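You operate a simulated robot arm through the tools that you are given. There is no shell and no other tool.

Carry out the task below with a simulated robot arm. There is one attempt and no reset: what you move stays moved.

Task
Put the wound 8 mm mandrel under the lit magnifier.
Fine: switch the magnifier on, open the clamp, stand the mandrel in the white holder, then swing the magnifier over it.

The check looks at the end state, three seconds after you hand in, the way a careful person would. Anything else that was tipped, shoved, dropped, spilled or broken makes it a failure.

Robot
A 7-joint arm with a two-finger parallel gripper, fixed in place. Base frame: the origin is on the floor under the middle of its stand, x ahead of it, y to its left, z up; the work surface is at about z = 0.903. Readings come in m, degrees, newtons and seconds.
It reaches about 1.479 m from its shoulder. Its first joint turns from -166.0 to 166.0 degrees. Payload 4.4 kg.
The tool frame sits at the grasp point between the pads (the TCP): z along the fingers, y along the line on which they close. The tips reach 0.023 m beyond it. The gripper opens to 0.094 m. The fingers are 0.038 m wide and 0.01 m thick; the gripper's body (0.054 by 0.096 m) begins 0.039 m behind the TCP.
Orientation is told as [roll, pitch, yaw] about the base's x, y, z axes, in that order, counted from this pose: with the fingers straight down and closing along the base's y, the tool's x points along the base's -x, its y along +y and its z along -z.

Tools
- The arm moves only by the tool drive_tool. Its argument "deltas" is a list of rows, each a list of 7 numbers: the shift along the tool's x, y, z in units of 30 mm (1.0 is 30 mm), then the turn, a rotation vector about the tool's x, y, z in units of 4 degrees (1.0 is 4 degrees), then the opening, from 0 (shut) to 1 (fully open). In form: [[x, y, z, rx, ry, rz, gripper], ...]. A call has 1 to 20 rows; each row shifts and turns the commanded pose from where the row before left it, along the tool's axes as they then stand. A call with a number of a shift or a turn outside -1 to 1 is refused whole. Rows are played at 5 a second. More than 0.05 m and 8.6 degrees between two rows, or a gripper value outside its range, and nothing of the call is played. Where a pose cannot be reached the arm comes as near as it can. A force on the tool above 90 N (or 10 N above the force at the start of the call, whichever is more), or a blocked arm, ends the call early, and 0.2 s more pass. Each finger travels about 0.072 m/s and halts on what it meets, pressing with about 30 N; the grip force reading is that of the motor and also rises with nothing between the fingers. The clock runs only during rows and for 0.2 s after the last one: add rows that do not move to give the fingers time. It gives the time, the measured TCP pose, the force on the tool (base axes), the opening and the grip force at its end, in the units of the frame above (readings bear some noise), with the torque about the TCP (base axes, N m) and any sound that the robot's microphone picked up, and new pictures: "show" is both (left out), scene, wrist or none.
- Cameras (640 x 400 px; columns grow to the right, rows downward): "scene" is fixed at [0.4002, -0.6496, 1.4809]; the picture's right is [0.85, -0.52, 0.00], its down [-0.28, -0.46, -0.84] and it looks along [0.44, 0.72, -0.54] (base axes); focal length 324 px, centre (320, 200). "wrist" rides on the gripper at [0.086, 0.016, -0.075] in the tool frame; the picture's right is [-0.18, 0.98, 0.00], its down [-0.58, -0.11, -0.81] and it looks along [-0.79, -0.15, 0.59] (tool axes); focal length 243 px, centre (320, 200). There is no depth. A picture from a camera that has moved, and an enlarged one, comes with that camera's place and axes in the base frame and with its lens.
- inspect(camera, box): a new picture of the part [left, top, right, bottom] of that camera's present view, enlarged. No time passes.
- hand_in(): hands the job in; it is judged then, once.

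Nothing tells you positions but the pictures and the camera data. Unless the task says otherwise, let go and move clear before handing in.

The tools are called after "Request:" by a JSON object that holds its "fn" and its "kwargs". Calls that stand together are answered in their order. drive_tool: Moves the arm, as the interface text tells. Its arguments: {"type":"object","properties":{"deltas":{"type":"array","items":{"type":"array","items":{"type":"number"}}},"show":{"type":"string","enum":["both","scene","wrist","none"]}},"required":["deltas"]} The other tools are called the same way: inspect (camera, box) takes an enlarged picture of a part of a camera's view; hand_in () hands the job in.

At the start:

```text
time: 0.0
eef_pos: [0.7632, 0.2898, 1.2052]
tcp_rot: [0.0, -0.1, 0.0]
wrist_force: [0.0, -0.1, -0.1]
torque: [-0.03, 0.01, 0.0]
grip_width: 0.0942
grip_force: 0.1
```

scene: 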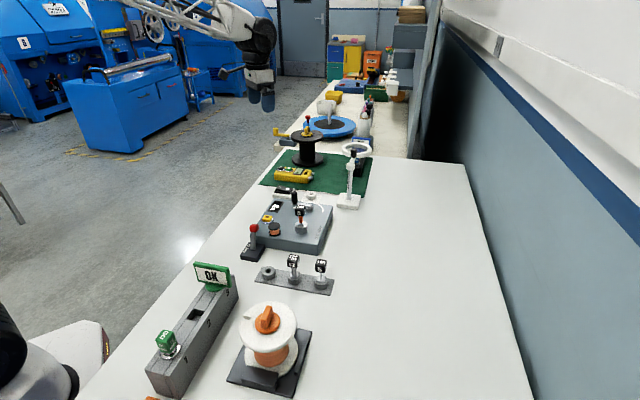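
wrist: 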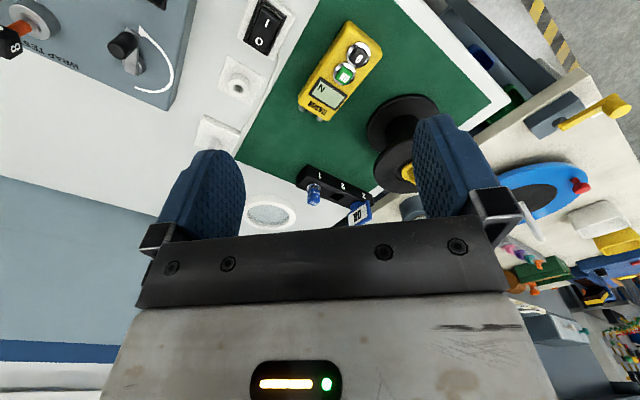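

I see a long bench with several stations; the magnifier (white ring), a wrap tester panel and a mandrel rack appear in the middle. I'll take enlarged pictures first to find positions.

Request:
{"fn": "inspect", "kwargs": {"camera": "scene", "box": [220, 80, 400, 200]}}

Request:
{"fn": "inspect", "kwargs": {"camera": "scene", "box": [220, 170, 400, 300]}}

Request:
{"fn": "inspect", "kwargs": {"camera": "wrist", "box": [0, 0, 320, 200]}}

Request:
{"fn": "inspect", "kwargs": {"camera": "wrist", "box": [200, 80, 440, 240]}}

```text
3.33 times, centred on (310, 140) of scene
camera zoom: at [0.4002, -0.6496, 1.4809], right [0.85, -0.52, 0.0], down [-0.28, -0.46, -0.84], along [0.44, 0.72, -0.54], focal length 1079 px, centre (353, 400)
```

zoom: 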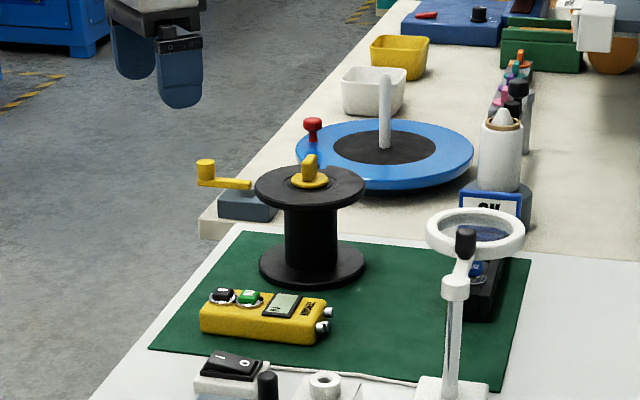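

```text
3.08 times, centred on (310, 235) of scene
camera zoom: at [0.4002, -0.6496, 1.4809], right [0.85, -0.52, 0.0], down [-0.28, -0.46, -0.84], along [0.44, 0.72, -0.54], focal length 996 px, centre (351, 92)
```

zoom: 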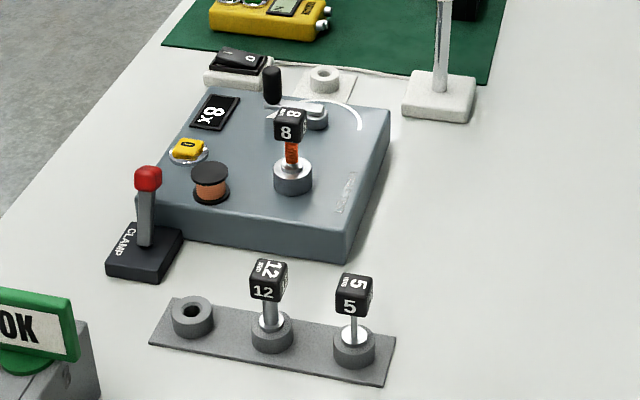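

```text
2.00 times, centred on (160, 100) of wrist
camera zoom: at [0.6778, 0.307, 1.2797], right [0.18, 0.98, 0.0], down [0.58, -0.11, 0.81], along [0.79, -0.15, -0.59], focal length 485 px, centre (640, 400)
```

zoom: 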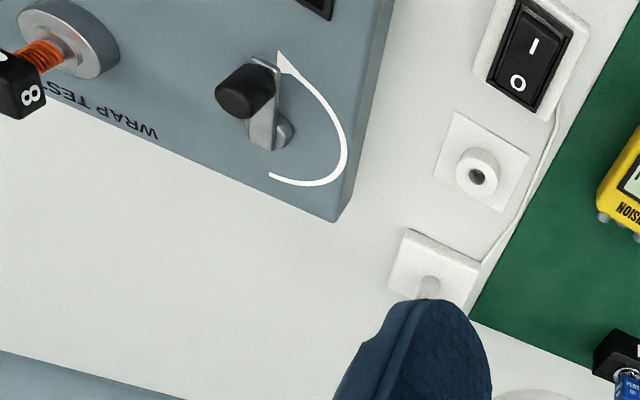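

```text
2.50 times, centred on (320, 160) of wrist
camera zoom: at [0.6778, 0.307, 1.2797], right [0.18, 0.98, 0.0], down [0.58, -0.11, 0.81], along [0.79, -0.15, -0.59], focal length 606 px, centre (320, 300)
```

zoom: 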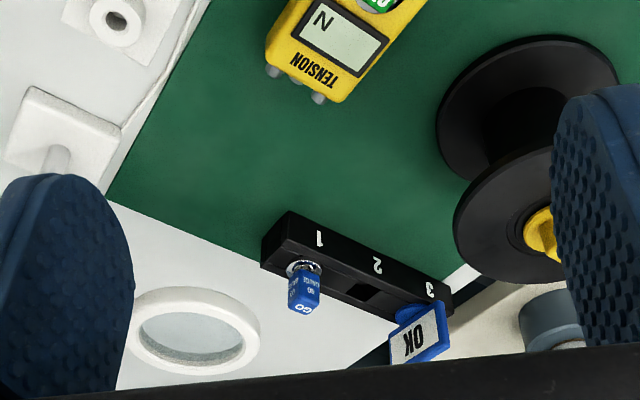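

The 8 mm mandrel (orange winding) stands in the grey wrap tester, the clamp lever (red knob) is left of it, and the white holder, rocker switch and magnifier lie just beyond. I'll move the wrist camera over the tester for a closer look.

Request:
{"fn": "drive_tool", "kwargs": {"deltas": [[0.42, -0.96, 0, 0, 0, 0, 1], [0.42, -0.96, 0, 0, 0, 0, 1], [0.42, -0.96, 0, 0, 0, 0, 1], [0.42, -0.96, 0, 0, 0, 0, 1], [0.42, -0.96, 0, 0, 0, 0, 1], [0.42, -0.96, 0, 0, 0, 0, 1], [0.42, -0.96, 0, 0, 0, 0, 1], [0.42, -0.96, 0, 0, 0, 0, 1], [0.42, -0.96, 0, 0, 0, 0, 1]], "show": "both"}}

```text
time: 2.0
eef_pos: [0.6482, 0.0312, 1.204]
tcp_rot: [-0.1, 0.0, -0.1]
wrist_force: [-1.1, 0.0, -0.5]
torque: [-0.01, 0.02, 0.02]
grip_width: 0.094
grip_force: 0.1
camera wrist: at [0.5634, 0.0484, 1.2785], right [0.18, 0.98, 0.0], down [0.58, -0.11, 0.81], along [0.79, -0.15, -0.59], focal length 243 px, centre (320, 200)
```

scene: 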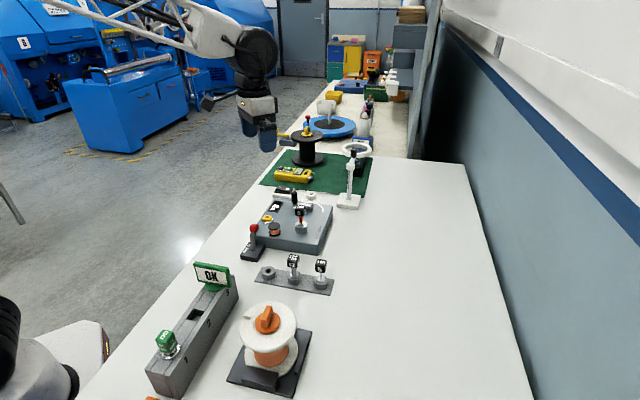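
wrist: 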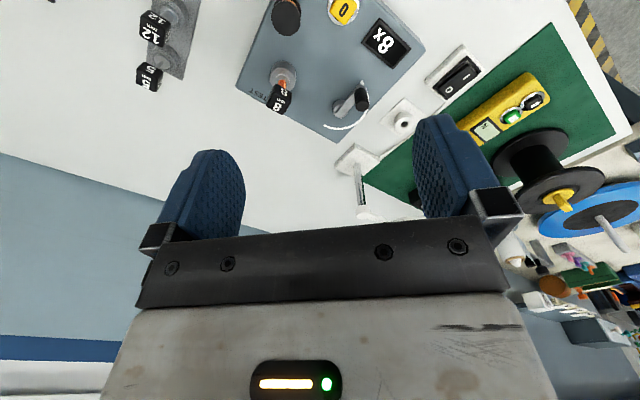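

The tester, holder and rocker switch are in view, but the clamp lever is out of the picture near the robot side. I'll draw the arm back toward the base to see the lever.

Request:
{"fn": "drive_tool", "kwargs": {"deltas": [[1, -0.1, 0, 0, 0, 0, 1], [1, -0.1, 0, 0, 0, 0, 1], [1, -0.1, 0, 0, 0, 0, 1], [1, -0.1, 0, 0, 0, 0, 1], [1, -0.1, 0, 0, 0, 0, 1], [1, -0.1, 0, 0, 0, 0, 1], [0.5, 0, 0, 0, 0, 0, 1]], "show": "both"}}

```text
time: 3.6
eef_pos: [0.4533, 0.0138, 1.2034]
tcp_rot: [0.0, 0.0, -0.1]
wrist_force: [0.7, 0.2, -1.1]
torque: [-0.04, 0.03, 0.01]
grip_width: 0.0941
grip_force: 0.0
camera wrist: at [0.3679, 0.0306, 1.2781], right [0.18, 0.98, 0.0], down [0.58, -0.11, 0.81], along [0.79, -0.15, -0.59], focal length 243 px, centre (320, 200)
```

scene: 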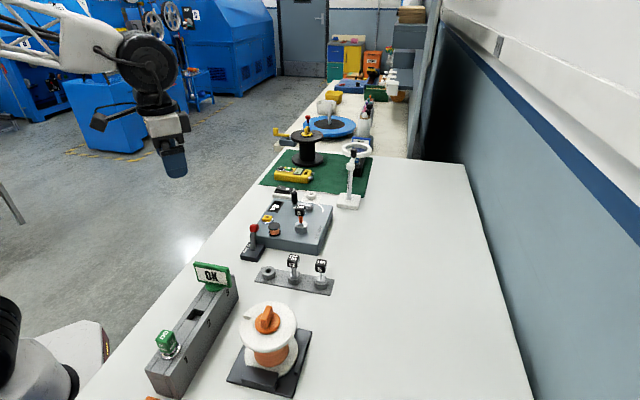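
wrist: 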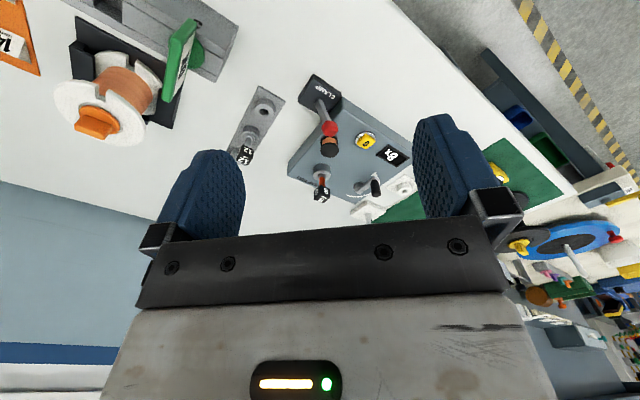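

Request:
{"fn": "inspect", "kwargs": {"camera": "wrist", "box": [270, 60, 430, 220]}}

Request:
{"fn": "inspect", "kwargs": {"camera": "scene", "box": [230, 210, 310, 270]}}

Request:
{"fn": "inspect", "kwargs": {"camera": "scene", "box": [310, 130, 390, 215]}}

Request:
{"fn": "inspect", "kwargs": {"camera": "scene", "box": [260, 180, 340, 240]}}

```text
2.50 times, centred on (350, 140) of wrist
camera zoom: at [0.3679, 0.0306, 1.2781], right [0.18, 0.98, 0.0], down [0.58, -0.11, 0.81], along [0.79, -0.15, -0.59], focal length 606 px, centre (245, 350)
```

zoom: 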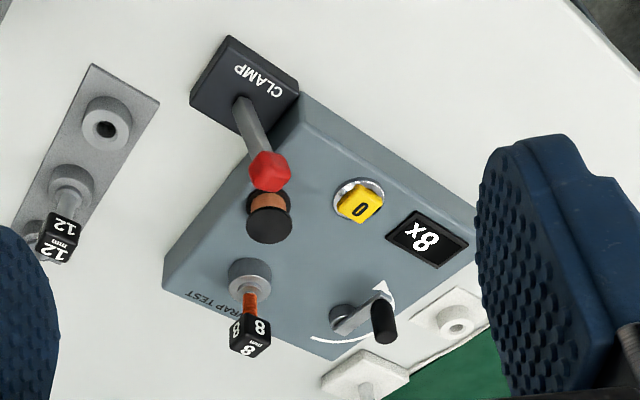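

```text
6.67 times, centred on (270, 240) of scene
camera zoom: at [0.4002, -0.6496, 1.4809], right [0.85, -0.52, 0.0], down [-0.28, -0.46, -0.84], along [0.44, 0.72, -0.54], focal length 2158 px, centre (653, -67)
```

zoom: 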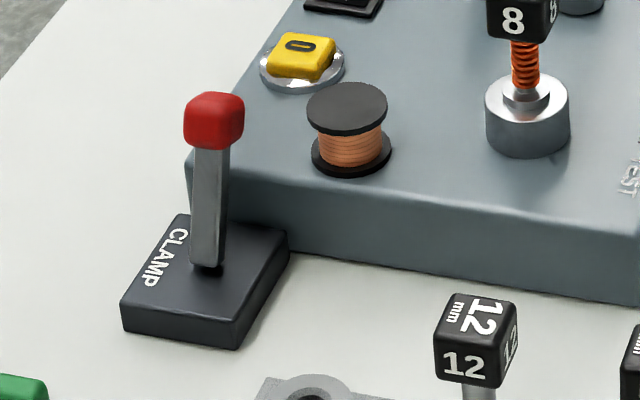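

```text
4.71 times, centred on (350, 172) of scene
camera zoom: at [0.4002, -0.6496, 1.4809], right [0.85, -0.52, 0.0], down [-0.28, -0.46, -0.84], along [0.44, 0.72, -0.54], focal length 1523 px, centre (179, 329)
```

zoom: 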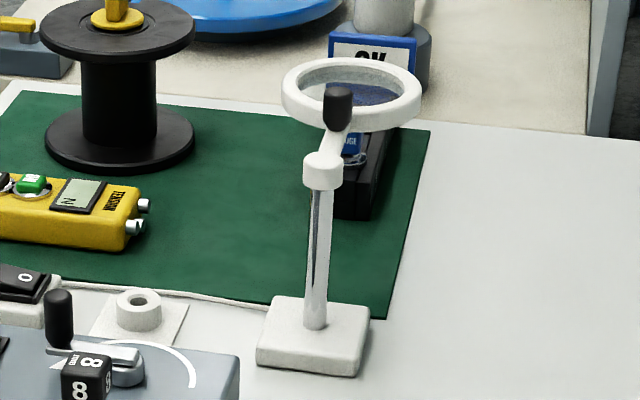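

```text
6.67 times, centred on (300, 210) of scene
camera zoom: at [0.4002, -0.6496, 1.4809], right [0.85, -0.52, 0.0], down [-0.28, -0.46, -0.84], along [0.44, 0.72, -0.54], focal length 2158 px, centre (453, 133)
```

zoom: 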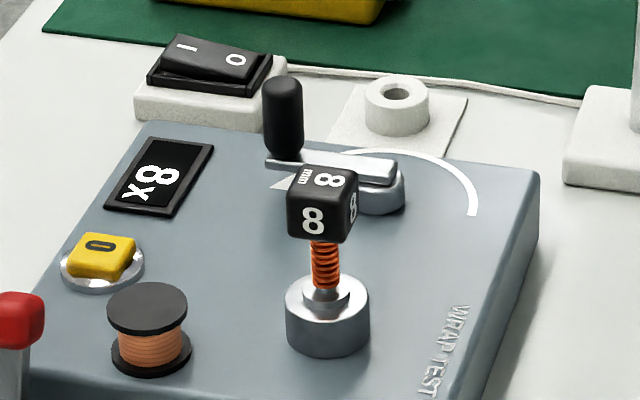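

The clamp lever leans toward the tester at about (0.60, 0.00, 0.97), and the rocker switch's raised "I" end is at about (0.775, 0.222, 0.925). I'll first go above the switch with the gripper turned 45° to match it.

Request:
{"fn": "drive_tool", "kwargs": {"deltas": [[-0.966, 0.643, 0, 0, 0, 0, 1], [-0.966, 0.643, 0, 0, 0, 0, 1], [-0.966, 0.643, 0, 0, 0, 0, 1], [-0.966, 0.643, 0, 0, 0, 0, 1], [-0.966, 0.643, 0, 0, 0, 0, 1], [-0.966, 0.643, 0, 0, 0, 0, 1], [-0.966, 0.643, 0, 0, 0, 0, 1], [-0.966, 0.643, 0, 0, 0, 0, 0], [-0.966, 0.643, 0, 0, 0, 0, 0], [-0.966, 0.643, 0, 0, 0, 0, 0], [-0.966, 0.643, 0, 0, 0, 0, 0], [0, 0, 0, 0, 0, -1, 0], [0, 0, 0, 0, 0, -1, 0], [0, 0, 0, 0, 0, -1, 0], [0, 0, 0, 0, 0, -1, 0], [0, 0, 0, 0, 0, -1, 0], [0, 0, 0, 0, 0, -1, 0], [0, 0, 0, 0, 0, -1, 0], [0, 0, 0, 0, 0, -1, 0], [0, 0, 0, 0, 0, -1, 0]], "show": "wrist"}}

```text
time: 7.8
eef_pos: [0.7734, 0.2251, 1.2057]
tcp_rot: [-0.1, -0.1, 36.0]
wrist_force: [-0.5, 0.0, -0.2]
torque: [0.04, -0.02, 0.04]
grip_width: 0.0002
grip_force: 30.3
camera wrist: at [0.6958, 0.1877, 1.2801], right [-0.43, 0.9, 0.0], down [0.53, 0.25, 0.81], along [0.73, 0.35, -0.59], focal length 243 px, centre (320, 200)
```

wrist: 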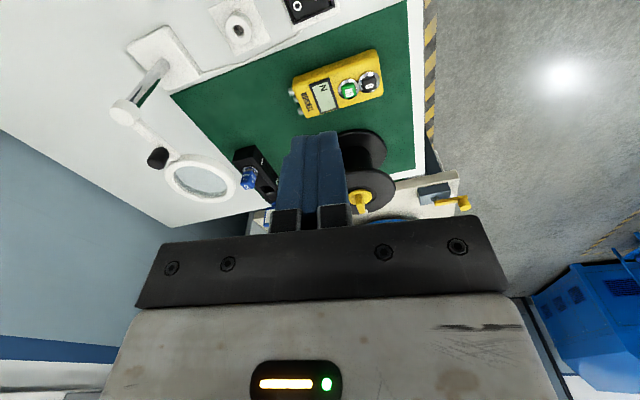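

The magnifier is now clearly visible; I'll enlarge this view to measure its post, knob and ring, and the switch.

Request:
{"fn": "inspect", "kwargs": {"camera": "wrist", "box": [90, 20, 290, 220]}}

Request:
{"fn": "inspect", "kwargs": {"camera": "wrist", "box": [200, 0, 360, 100]}}

```text
2.00 times, centred on (190, 120) of wrist
camera zoom: at [0.6958, 0.1877, 1.2801], right [-0.43, 0.9, 0.0], down [0.53, 0.25, 0.81], along [0.73, 0.35, -0.59], focal length 485 px, centre (580, 360)
```

zoom: 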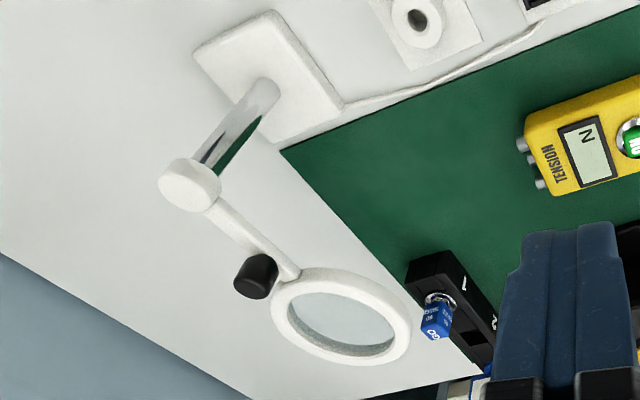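

```text
4.00 times, centred on (280, 50) of wrist
camera zoom: at [0.6958, 0.1877, 1.2801], right [-0.43, 0.9, 0.0], down [0.53, 0.25, 0.81], along [0.73, 0.35, -0.59], focal length 970 px, centre (480, 800)
```

zoom: 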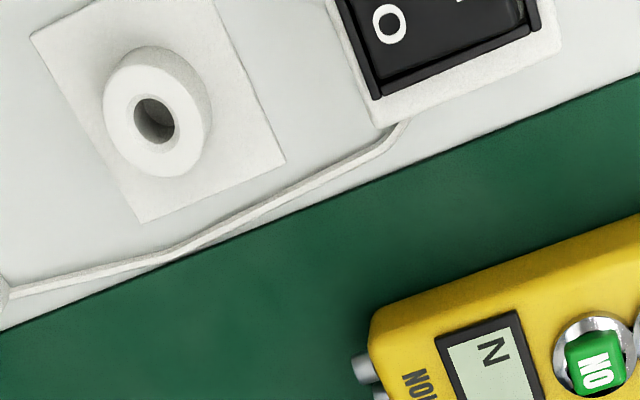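

The magnifier post is at about (0.947, 0.057), its knob at (0.982, 0.096, 1.054), ring centre at (1.03, 0.146, 1.036), and the holder hole at (0.853, 0.146, 0.918). Now I'll finish the turn and lower the closed fingers to just above the "I" side of the rocker.

Request:
{"fn": "drive_tool", "kwargs": {"deltas": [[0, 0, 0, 0, 0, -0.75, 0], [0, 0, 0, 0, 0, -0.75, 0], [0, 0, 0, 0, 0, -0.75, 0], [-0.035, -0.205, 0.8, 0, 0, 0, 0], [0, 0, 0.94, 0, 0, 0, 0], [0, 0, 0.94, 0, 0, 0, 0], [0, 0, 0.94, 0, 0, 0, 0], [0, 0, 0.94, 0, 0, 0, 0], [0, 0, 0.94, 0, 0, 0, 0], [0, 0, 0.94, 0, 0, 0, 0], [0, 0, 0.94, 0, 0, 0, 0]], "show": "both"}}

```text
time: 10.2
eef_pos: [0.7808, 0.2219, 0.9831]
tcp_rot: [-0.2, 0.0, 45.0]
wrist_force: [-0.4, 0.9, 0.2]
torque: [0.01, 0.01, 0.01]
grip_width: 0.0
grip_force: 30.1
camera wrist: at [0.7079, 0.173, 1.0574], right [-0.56, 0.83, 0.0], down [0.49, 0.33, 0.81], along [0.67, 0.46, -0.59], focal length 243 px, centre (320, 200)
```

scene: 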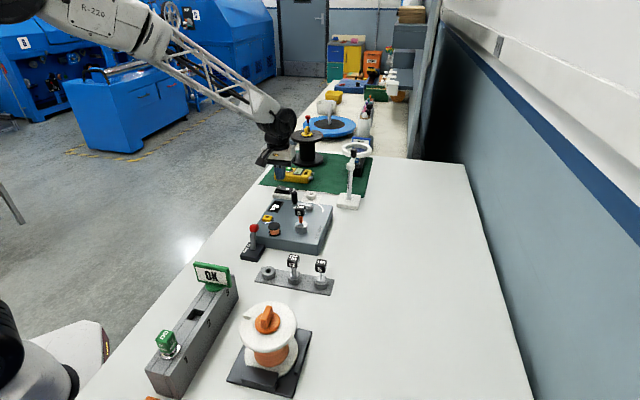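
wrist: 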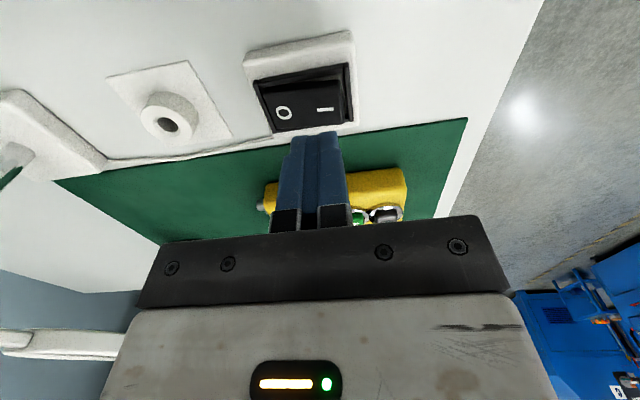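

Request:
{"fn": "inspect", "kwargs": {"camera": "wrist", "box": [230, 20, 390, 140]}}

Request:
{"fn": "inspect", "kwargs": {"camera": "scene", "box": [250, 140, 330, 220]}}

```text
3.33 times, centred on (310, 80) of wrist
camera zoom: at [0.7079, 0.173, 1.0574], right [-0.56, 0.83, 0.0], down [0.49, 0.33, 0.81], along [0.67, 0.46, -0.59], focal length 809 px, centre (353, 600)
```

zoom: 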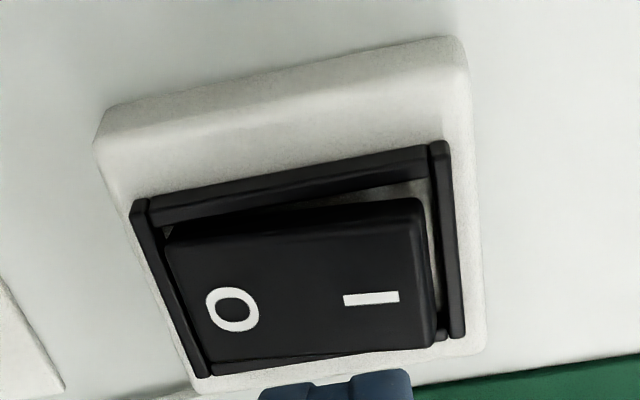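

```text
5.00 times, centred on (290, 180) of scene
camera zoom: at [0.4002, -0.6496, 1.4809], right [0.85, -0.52, 0.0], down [-0.28, -0.46, -0.84], along [0.44, 0.72, -0.54], focal length 1618 px, centre (470, 300)
```

zoom: 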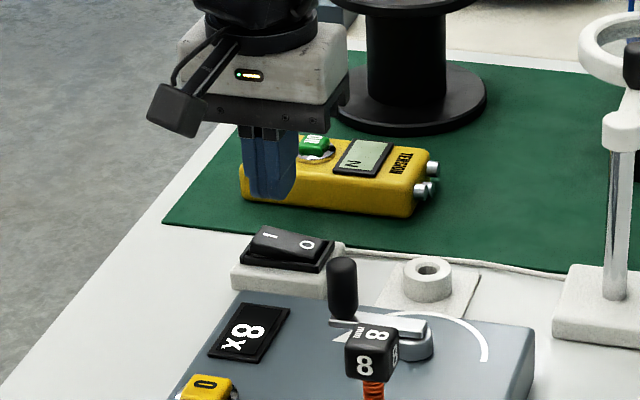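

The "I" end of the rocker is raised (off) and right below the fingertips. I'll shift slightly toward the "I" end and go down slowly until contact.

Request:
{"fn": "drive_tool", "kwargs": {"deltas": [[0, 0.12, 0.2, 0, 0, 0, 0], [0, 0, 0.2, 0, 0, 0, 0], [0, 0, 0.2, 0, 0, 0, 0], [0, 0, 0.2, 0, 0, 0, 0], [0, 0, 0.1, 0, 0, 0, 0]], "show": "scene"}}

```text
time: 11.4
eef_pos: [0.777, 0.2244, 0.9554]
tcp_rot: [0.1, 0.1, 44.9]
wrist_force: [0.1, 0.0, 0.2]
torque: [-0.01, -0.01, -0.01]
grip_width: 0.0
grip_force: 29.8
```

scene: 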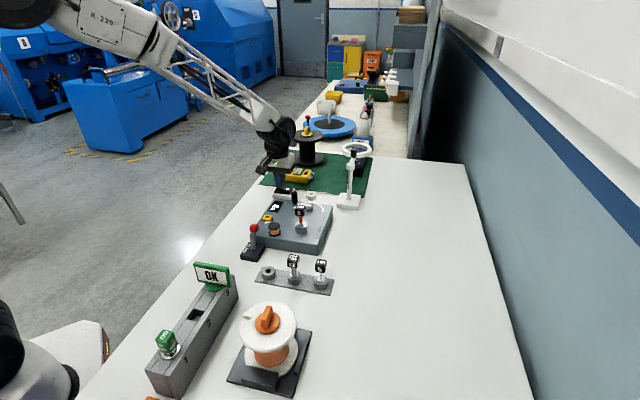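

Request:
{"fn": "drive_tool", "kwargs": {"deltas": [[0, 0, 0.1, 0, 0, 0, 0], [0, 0, 0.1, 0, 0, 0, 0]], "show": "none"}}

Request:
{"fn": "inspect", "kwargs": {"camera": "wrist", "box": [230, 20, 390, 140]}}

Request:
{"fn": "inspect", "kwargs": {"camera": "scene", "box": [250, 160, 330, 220]}}

```text
time: 12.0
eef_pos: [0.7769, 0.225, 0.9513]
tcp_rot: [0.0, -0.1, 45.0]
wrist_force: [-0.2, 0.6, -0.5]
torque: [0.01, -0.01, 0.02]
grip_width: 0.0001
grip_force: 30.2
```

```text
3.33 times, centred on (310, 80) of wrist
camera zoom: at [0.705, 0.1749, 1.0254], right [-0.56, 0.83, 0.0], down [0.49, 0.33, 0.81], along [0.67, 0.46, -0.59], focal length 809 px, centre (353, 600)
```

zoom: 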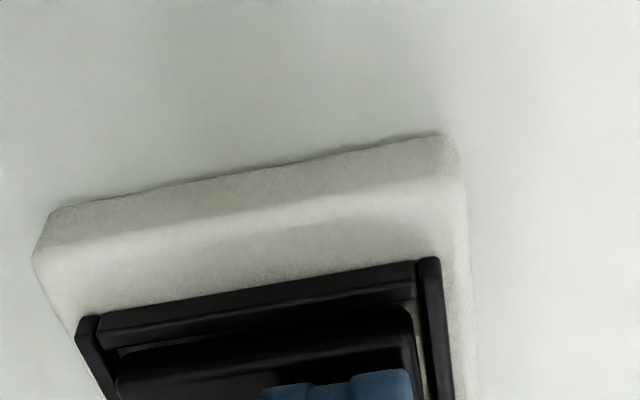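

```text
6.67 times, centred on (290, 190) of scene
camera zoom: at [0.4002, -0.6496, 1.4809], right [0.85, -0.52, 0.0], down [-0.28, -0.46, -0.84], along [0.44, 0.72, -0.54], focal length 2158 px, centre (520, 267)
```

zoom: 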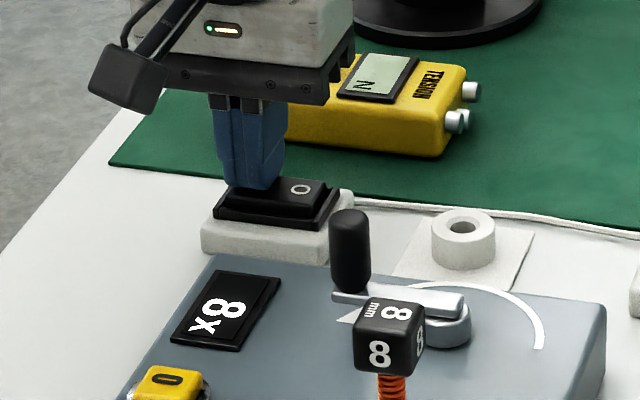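

The fingertips are just above the "I" end. I'll press on in 3 mm steps.

Request:
{"fn": "drive_tool", "kwargs": {"deltas": [[0, 0, 0.1, 0, 0, 0, 0], [0, 0, 0.1, 0, 0, 0, 0], [0, 0, 0.1, 0, 0, 0, 0]], "show": "none"}}

Request:
{"fn": "inspect", "kwargs": {"camera": "scene", "box": [250, 160, 330, 220]}}

```text
time: 12.7
eef_pos: [0.778, 0.2246, 0.9506]
tcp_rot: [-0.1, -0.2, 45.0]
wrist_force: [-9.5, -4.4, 16.1]
torque: [-0.33, 0.24, -0.14]
grip_width: 0.0
grip_force: 29.8
stopped in row 3: the force on the tool passed its limit at 99 N (the readings are from after the stop); the commanded pose is now the measured one
```

```text
6.67 times, centred on (290, 190) of scene
camera zoom: at [0.4002, -0.6496, 1.4809], right [0.85, -0.52, 0.0], down [-0.28, -0.46, -0.84], along [0.44, 0.72, -0.54], focal length 2158 px, centre (520, 267)
```

zoom: 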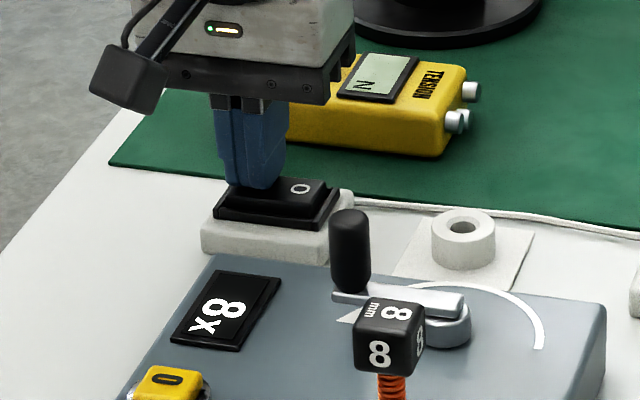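

The tip bottomed out at 99 N; comparing pictures, the "O" mark had already risen, so the rocker may have flipped. I'll lift straight up and check the rocker and the magnifier light.

Request:
{"fn": "drive_tool", "kwargs": {"deltas": [[0, 0, -0.3, 0, 0, 0, 0], [0, 0, -0.8, 0, 0, 0, 0], [0, 0, -0.9, 0, 0, 0, 0], [0, 0, -0.9, 0, 0, 0, 0]], "show": "both"}}

Request:
{"fn": "inspect", "kwargs": {"camera": "scene", "box": [250, 160, 330, 220]}}

Request:
{"fn": "inspect", "kwargs": {"camera": "scene", "box": [310, 130, 390, 215]}}

Request:
{"fn": "inspect", "kwargs": {"camera": "wrist", "box": [230, 0, 390, 120]}}

```text
time: 13.7
eef_pos: [0.7768, 0.2257, 1.0374]
tcp_rot: [-0.1, -0.2, 45.0]
wrist_force: [0.5, -0.1, -0.4]
torque: [0.03, -0.01, 0.0]
grip_width: 0.0
grip_force: 30.3
camera wrist: at [0.7054, 0.1764, 1.1116], right [-0.56, 0.83, 0.0], down [0.49, 0.33, 0.81], along [0.67, 0.46, -0.59], focal length 243 px, centre (320, 200)
```

scene: 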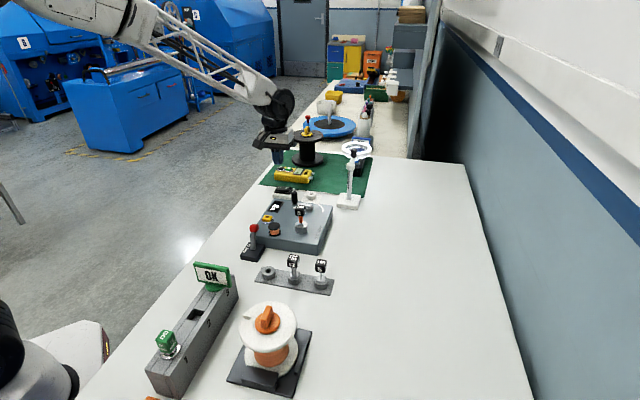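
wrist: 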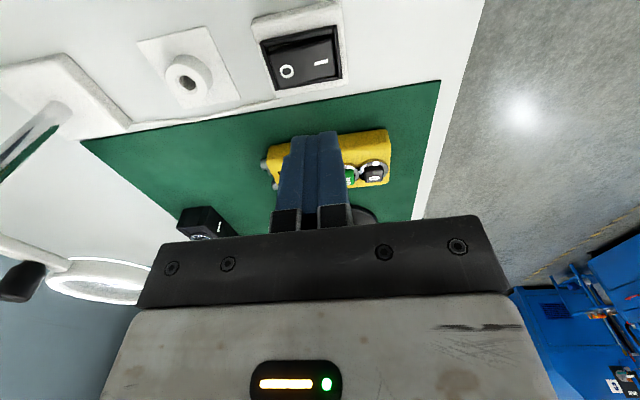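

```text
6.67 times, centred on (290, 190) of scene
camera zoom: at [0.4002, -0.6496, 1.4809], right [0.85, -0.52, 0.0], down [-0.28, -0.46, -0.84], along [0.44, 0.72, -0.54], focal length 2158 px, centre (520, 267)
```

zoom: 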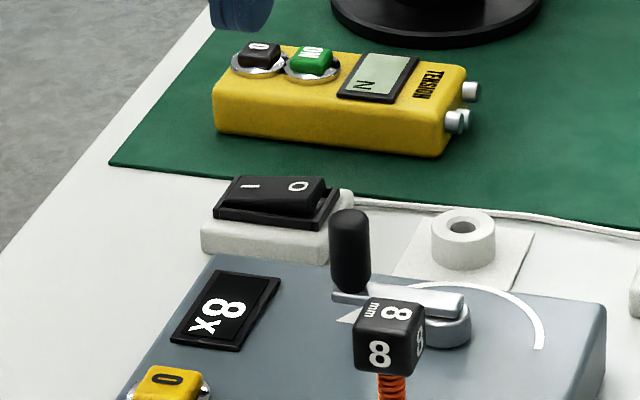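

```text
4.71 times, centred on (350, 172) of scene
camera zoom: at [0.4002, -0.6496, 1.4809], right [0.85, -0.52, 0.0], down [-0.28, -0.46, -0.84], along [0.44, 0.72, -0.54], focal length 1523 px, centre (179, 329)
```

zoom: 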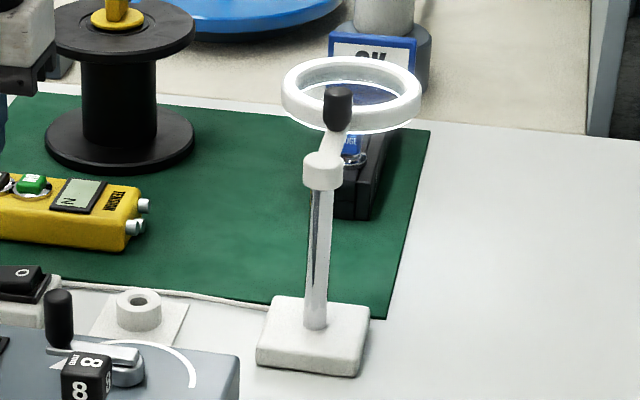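

```text
3.33 times, centred on (310, 60) of wrist
camera zoom: at [0.7054, 0.1764, 1.1116], right [-0.56, 0.83, 0.0], down [0.49, 0.33, 0.81], along [0.67, 0.46, -0.59], focal length 809 px, centre (353, 667)
```

zoom: 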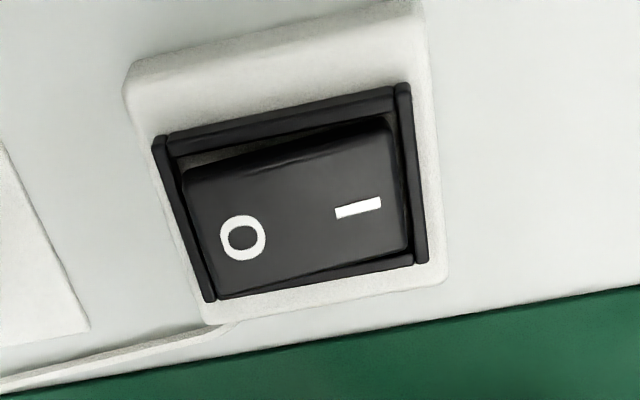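

The ring is now lit and the rocker's "I" side is down, so the magnifier is on. Next I'll rise, turn back to yaw 0 and go above the clamp lever to look at it closely.

Request:
{"fn": "drive_tool", "kwargs": {"deltas": [[0, 0, -0.85, 0, 0, 0.9375, 0], [0, 0, -0.85, 0, 0, 0.9375, 0], [0, 0, -0.85, 0, 0, 0.9375, 0], [0, 0, -0.85, 0, 0, 0.9375, 0], [0, 0, 0, 0, 0, 0.9375, 0], [0, 0, 0, 0, 0, 0.9375, 0], [0, 0, 0, 0, 0, 0.9375, 0], [0, 0, 0, 0, 0, 0.9375, 0], [0, 0, 0, 0, 0, 0.9375, 0], [0, 0, 0, 0, 0, 0.9375, 0], [0, 0, 0, 0, 0, 0.9375, 0], [0, 0, 0, 0, 0, 0.9375, 0], [0.7375, -0.936, 0, 0, 0, 0, 0], [0.7375, -0.936, 0, 0, 0, 0, 0], [0.7375, -0.936, 0, 0, 0, 0, 0], [0.7375, -0.936, 0, 0, 0, 0, 0], [0.7375, -0.936, 0, 0, 0, 0, 0.6], [0.7375, -0.936, 0, 0, 0, 0, 0.6], [0.7375, -0.936, 0, 0, 0, 0, 0.6], [0.7375, -0.936, 0, 0, 0, 0, 0.6]], "show": "wrist"}}

Request:
{"fn": "inspect", "kwargs": {"camera": "wrist", "box": [220, 0, 420, 130]}}

```text
time: 17.9
eef_pos: [0.6, -0.0008, 1.1384]
tcp_rot: [0.1, -0.2, 0.1]
wrist_force: [0.5, -0.2, 0.5]
torque: [0.02, -0.01, -0.01]
grip_width: 0.0564
grip_force: 0.1
camera wrist: at [0.5138, 0.0158, 1.2122], right [0.18, 0.98, 0.0], down [0.58, -0.11, 0.81], along [0.79, -0.15, -0.59], focal length 243 px, centre (320, 200)
```

wrist: 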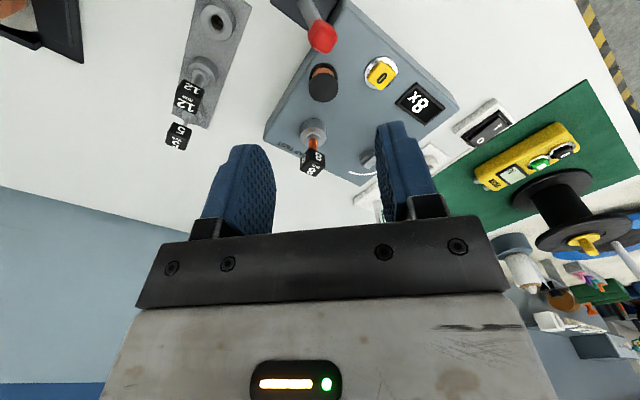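

```text
3.08 times, centred on (320, 65) of wrist
camera zoom: at [0.5138, 0.0158, 1.2122], right [0.18, 0.98, 0.0], down [0.58, -0.11, 0.81], along [0.79, -0.15, -0.59], focal length 746 px, centre (320, 615)
```

zoom: 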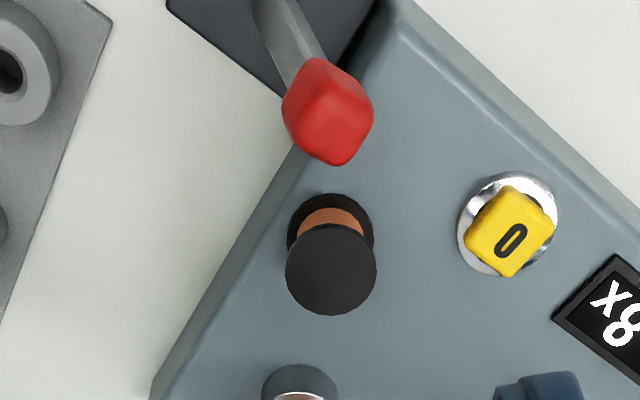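

The knob of the clamp lever is at about (0.601, 0.002, 0.970), leaning toward the tester along the 45° direction. I'll turn the gripper to yaw -45° so its fingers straddle the knob along that swing direction, then lower part way.

Request:
{"fn": "drive_tool", "kwargs": {"deltas": [[0, 0, 0, 0, 0, 0.9375, 0.6], [0, 0, 0, 0, 0, 0.9375, 0.6], [0, 0, 0, 0, 0, 0.9375, 0.6], [0, 0, 0, 0, 0, 0.9375, 0.6], [0, 0, 0, 0, 0, 0.9375, 0.6], [0, 0, 0, 0, 0, 0.9375, 0.6], [0, 0, 0, 0, 0, 0.9375, 0.6], [0, 0, 0, 0, 0, 0.9375, 0.6], [0, 0, 0, 0, 0, 0.9375, 0.6], [0, 0, 0, 0, 0, 0.9375, 0.6], [0, 0, 0, 0, 0, 0.9375, 0.6], [0, 0, 0, 0, 0, 0.9375, 0.6], [0, 0, 0.9, 0, 0, 0, 0.6], [0, 0, 0.9, 0, 0, 0, 0.6], [0, 0, 0.9, 0, 0, 0, 0.6]], "show": "both"}}

Request:
{"fn": "inspect", "kwargs": {"camera": "wrist", "box": [220, 30, 420, 190]}}

Request:
{"fn": "inspect", "kwargs": {"camera": "scene", "box": [220, 190, 320, 270]}}

```text
time: 21.1
eef_pos: [0.6003, 0.0017, 1.0589]
tcp_rot: [0.2, -0.1, -44.9]
wrist_force: [-0.1, -0.1, 0.3]
torque: [-0.02, 0.02, 0.01]
grip_width: 0.0567
grip_force: 0.0
camera wrist: at [0.552, 0.0743, 1.1327], right [0.83, 0.56, 0.0], down [0.33, -0.49, 0.81], along [0.46, -0.66, -0.59], focal length 243 px, centre (320, 200)
```

scene: 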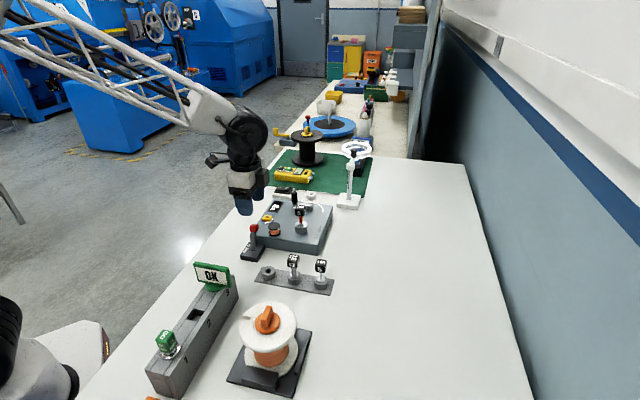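
wrist: 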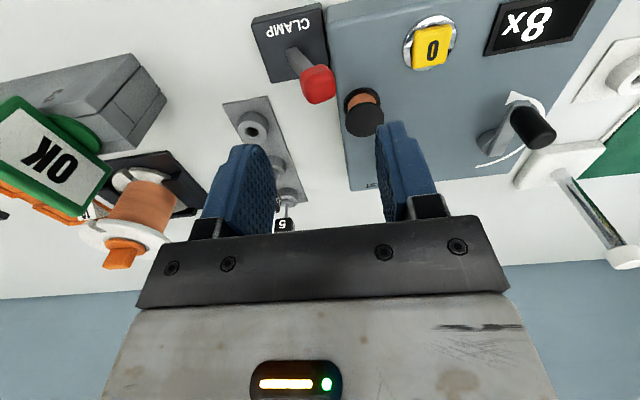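

```text
2.50 times, centred on (320, 110) of wrist
camera zoom: at [0.552, 0.0743, 1.1327], right [0.83, 0.56, 0.0], down [0.33, -0.49, 0.81], along [0.46, -0.66, -0.59], focal length 606 px, centre (320, 425)
```

zoom: 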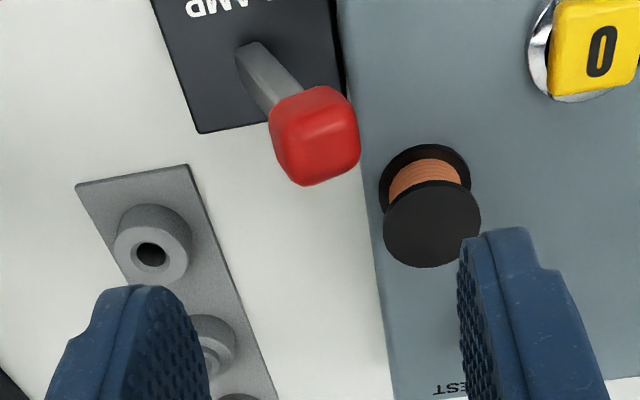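

```text
5.00 times, centred on (270, 230) of scene
camera zoom: at [0.4002, -0.6496, 1.4809], right [0.85, -0.52, 0.0], down [-0.28, -0.46, -0.84], along [0.44, 0.72, -0.54], focal length 1618 px, centre (570, 50)
```

zoom: 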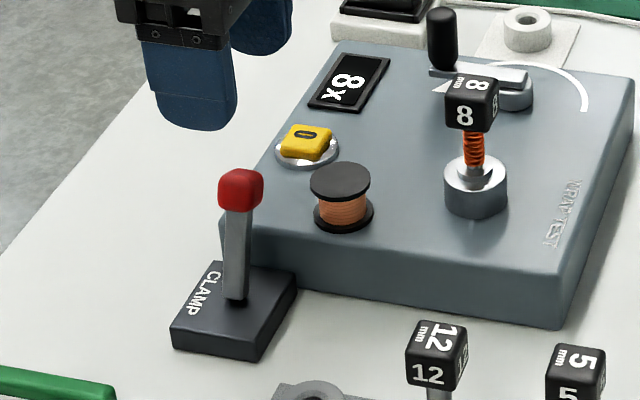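

The fingers straddle the knob; I'll shift 5 mm away from the small spool and lower so the pads surround the knob without touching the tester top.

Request:
{"fn": "drive_tool", "kwargs": {"deltas": [[0.17, 0, 0.3, 0, 0, 0, 0.6], [0, 0, 0.6, 0, 0, 0, 0.6], [0, 0, 0.6, 0, 0, 0, 0.6], [0, 0, 0.6, 0, 0, 0, 0.6], [0, 0, 0.45, 0, 0, 0, 0.6]], "show": "both"}}

Request:
{"fn": "inspect", "kwargs": {"camera": "wrist", "box": [220, 30, 420, 190]}}

Request:
{"fn": "inspect", "kwargs": {"camera": "scene", "box": [220, 190, 320, 270]}}

```text
time: 22.3
eef_pos: [0.5975, 0.0016, 0.9797]
tcp_rot: [0.1, 0.0, -45.0]
wrist_force: [-0.2, 0.1, -0.4]
torque: [-0.04, 0.02, -0.01]
grip_width: 0.0565
grip_force: 0.0
camera wrist: at [0.548, 0.0755, 1.0546], right [0.83, 0.56, 0.0], down [0.33, -0.49, 0.81], along [0.46, -0.66, -0.59], focal length 243 px, centre (320, 200)
```

scene: 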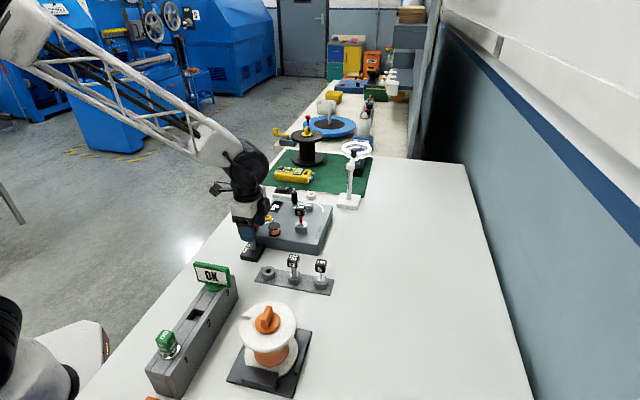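
wrist: 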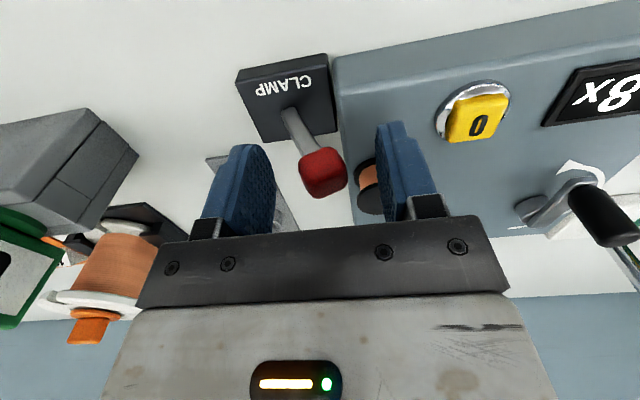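

```text
2.50 times, centred on (320, 110) of wrist
camera zoom: at [0.548, 0.0755, 1.0546], right [0.83, 0.56, 0.0], down [0.33, -0.49, 0.81], along [0.46, -0.66, -0.59], focal length 606 px, centre (320, 425)
```

zoom: 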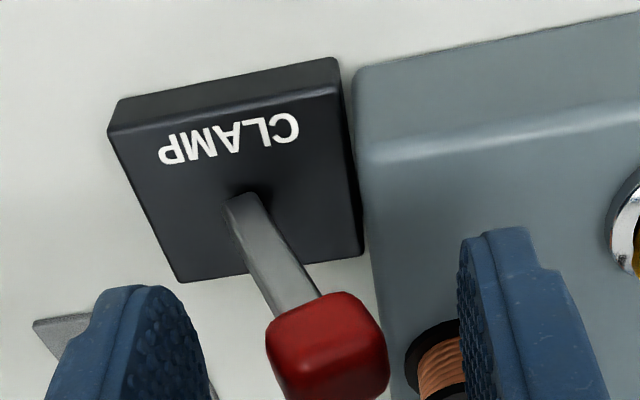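

```text
5.00 times, centred on (270, 230) of scene
camera zoom: at [0.4002, -0.6496, 1.4809], right [0.85, -0.52, 0.0], down [-0.28, -0.46, -0.84], along [0.44, 0.72, -0.54], focal length 1618 px, centre (570, 50)
```

zoom: 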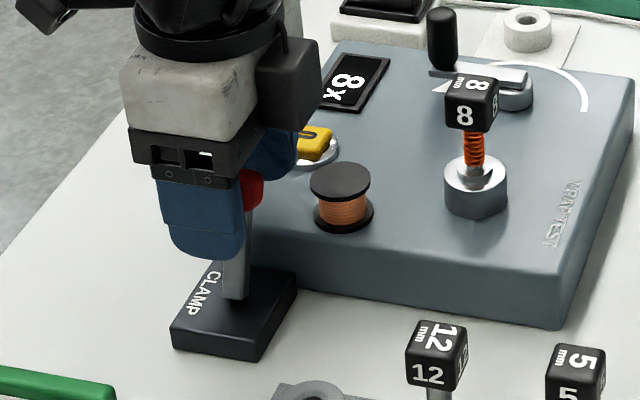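

The knob sits between the pads. I'll push it away from the tester (tool -y) in small steps and watch the force.

Request:
{"fn": "drive_tool", "kwargs": {"deltas": [[0, -0.2, 0, 0, 0, 0, 0.6], [0, -0.2, 0, 0, 0, 0, 0.6], [0, -0.2, 0, 0, 0, 0, 0.6], [0, -0.15, 0, 0, 0, 0, 0.6], [0, -0.15, 0, 0, 0, 0, 0.6]], "show": "wrist"}}

```text
time: 23.5
eef_pos: [0.5779, -0.0167, 0.9791]
tcp_rot: [0.1, -0.1, -45.0]
wrist_force: [0.0, 0.5, 1.2]
torque: [-0.03, 0.01, 0.03]
grip_width: 0.0566
grip_force: 1.2
camera wrist: at [0.5288, 0.0574, 1.0541], right [0.83, 0.56, 0.0], down [0.33, -0.49, 0.81], along [0.46, -0.66, -0.59], focal length 243 px, centre (320, 200)
```

wrist: 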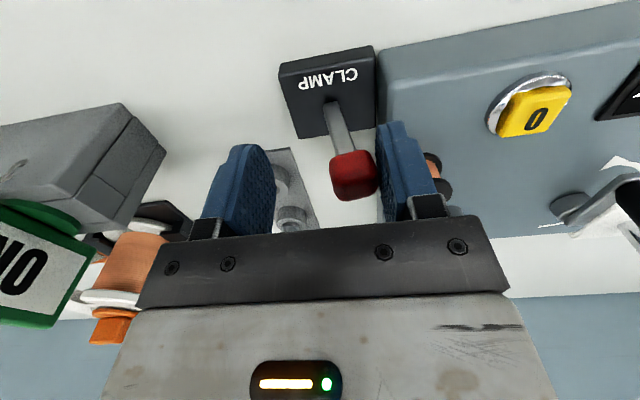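

The pad is now against the knob and the lever has begun to move with little force. I'll keep pushing in the same direction.

Request:
{"fn": "drive_tool", "kwargs": {"deltas": [[0, -0.15, 0, 0, 0, 0, 0.6], [0, -0.15, 0, 0, 0, 0, 0.6], [0, -0.15, 0, 0, 0, 0, 0.6], [0, -0.15, 0, 0, 0, 0, 0.6]], "show": "wrist"}}

Request:
{"fn": "inspect", "kwargs": {"camera": "scene", "box": [200, 190, 320, 286]}}

```text
time: 24.5
eef_pos: [0.5651, -0.0294, 0.9786]
tcp_rot: [0.3, -0.2, -45.0]
wrist_force: [-0.6, 0.3, 0.0]
torque: [-0.01, -0.02, -0.04]
grip_width: 0.0565
grip_force: 0.1
camera wrist: at [0.516, 0.0447, 1.0537], right [0.83, 0.56, 0.0], down [0.33, -0.49, 0.81], along [0.46, -0.66, -0.59], focal length 243 px, centre (320, 200)
```

wrist: 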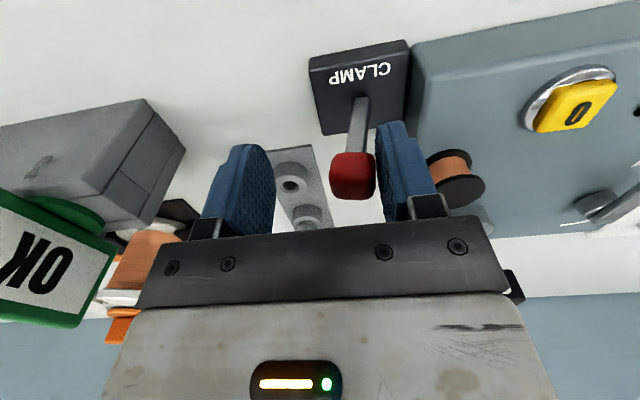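

```text
4.17 times, centred on (260, 238) of scene
camera zoom: at [0.4002, -0.6496, 1.4809], right [0.85, -0.52, 0.0], down [-0.28, -0.46, -0.84], along [0.44, 0.72, -0.54], focal length 1348 px, centre (570, 42)
```

zoom: 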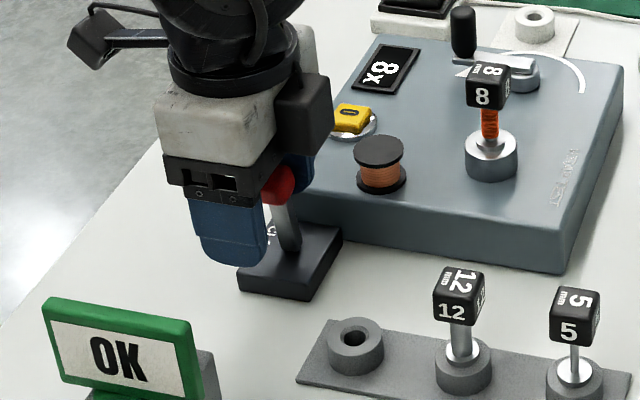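

The lever is moving freely and is now about upright. I'll keep pushing to bring it over to the far side.

Request:
{"fn": "drive_tool", "kwargs": {"deltas": [[0, -0.15, 0, 0, 0, 0, 0.6], [0, -0.15, 0, 0, 0, 0, 0.6], [0, -0.15, 0, 0, 0, 0, 0.6]], "show": "wrist"}}

Request:
{"fn": "inspect", "kwargs": {"camera": "scene", "box": [200, 190, 320, 286]}}

```text
time: 25.3
eef_pos: [0.5555, -0.0367, 0.9806]
tcp_rot: [0.3, -0.2, -45.0]
wrist_force: [8.6, 11.8, 1.9]
torque: [0.18, -0.23, 0.1]
grip_width: 0.0629
grip_force: 7.9
camera wrist: at [0.5068, 0.0355, 1.054], right [0.83, 0.56, 0.0], down [0.33, -0.49, 0.81], along [0.46, -0.66, -0.59], focal length 243 px, centre (320, 200)
```

wrist: 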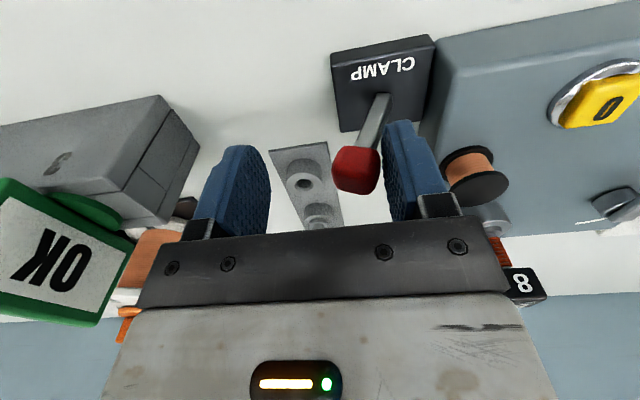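

```text
4.17 times, centred on (260, 238) of scene
camera zoom: at [0.4002, -0.6496, 1.4809], right [0.85, -0.52, 0.0], down [-0.28, -0.46, -0.84], along [0.44, 0.72, -0.54], focal length 1348 px, centre (570, 42)
```

zoom: 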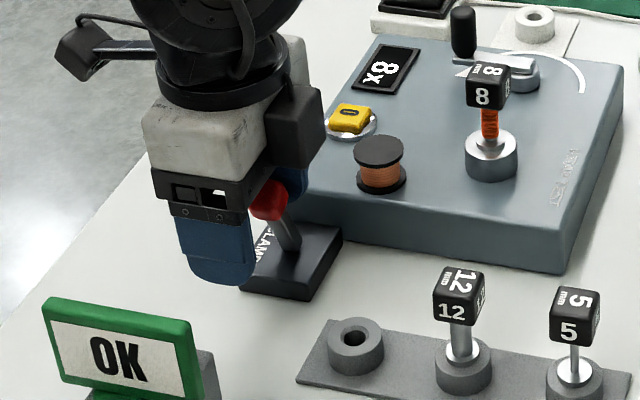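

The force rose to about 15 N, so the lever has met its other stop. I'll back off, rise and look at it.

Request:
{"fn": "drive_tool", "kwargs": {"deltas": [[0, 0.3, 0, 0, 0, 0, 0.6], [0, 0.3, 0, 0, 0, 0, 0.6], [0, 0, -0.8, 0, 0, 0, 0.6], [0, 0, -0.8, 0, 0, 0, 0.6], [0, 0, -0.8, 0, 0, 0, 0.6], [0, 0, -0.8, 0, 0, 0, 0.6]], "show": "wrist"}}

Request:
{"fn": "inspect", "kwargs": {"camera": "scene", "box": [200, 190, 320, 286]}}

Request:
{"fn": "inspect", "kwargs": {"camera": "wrist", "box": [220, 0, 480, 180]}}

```text
time: 26.7
eef_pos: [0.5678, -0.0259, 1.0767]
tcp_rot: [0.2, -0.1, -44.9]
wrist_force: [-0.7, 0.9, 0.0]
torque: [-0.01, 0.01, -0.03]
grip_width: 0.0564
grip_force: 0.1
camera wrist: at [0.5181, 0.0468, 1.1517], right [0.83, 0.56, 0.0], down [0.33, -0.49, 0.81], along [0.46, -0.66, -0.59], focal length 243 px, centre (320, 200)
```

wrist: 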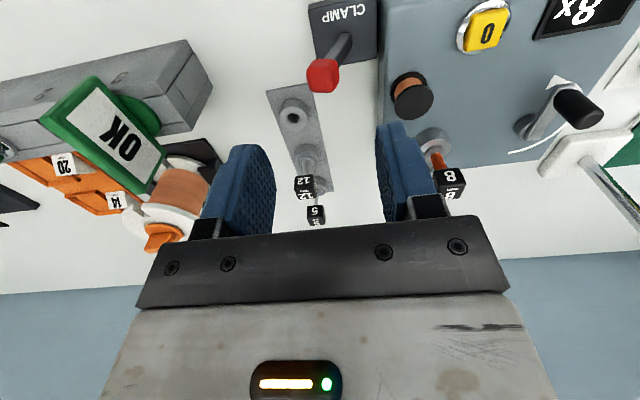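

```text
4.17 times, centred on (260, 238) of scene
camera zoom: at [0.4002, -0.6496, 1.4809], right [0.85, -0.52, 0.0], down [-0.28, -0.46, -0.84], along [0.44, 0.72, -0.54], focal length 1348 px, centre (570, 42)
```

zoom: 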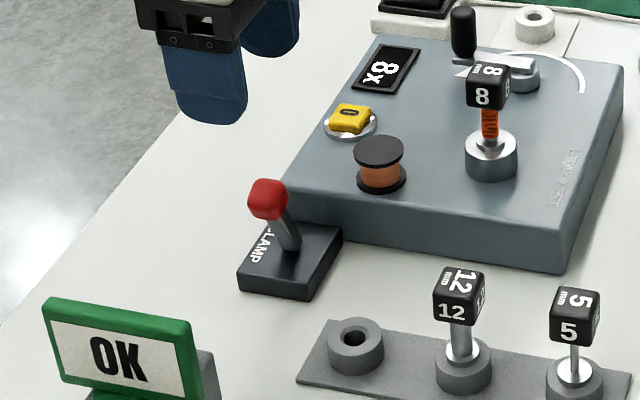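

```text
2.22 times, centred on (350, 90) of wrist
camera zoom: at [0.5181, 0.0468, 1.1517], right [0.83, 0.56, 0.0], down [0.33, -0.49, 0.81], along [0.46, -0.66, -0.59], focal length 539 px, centre (253, 444)
```

zoom: 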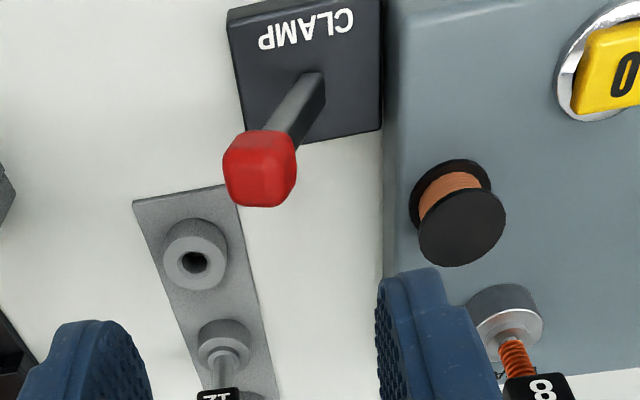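

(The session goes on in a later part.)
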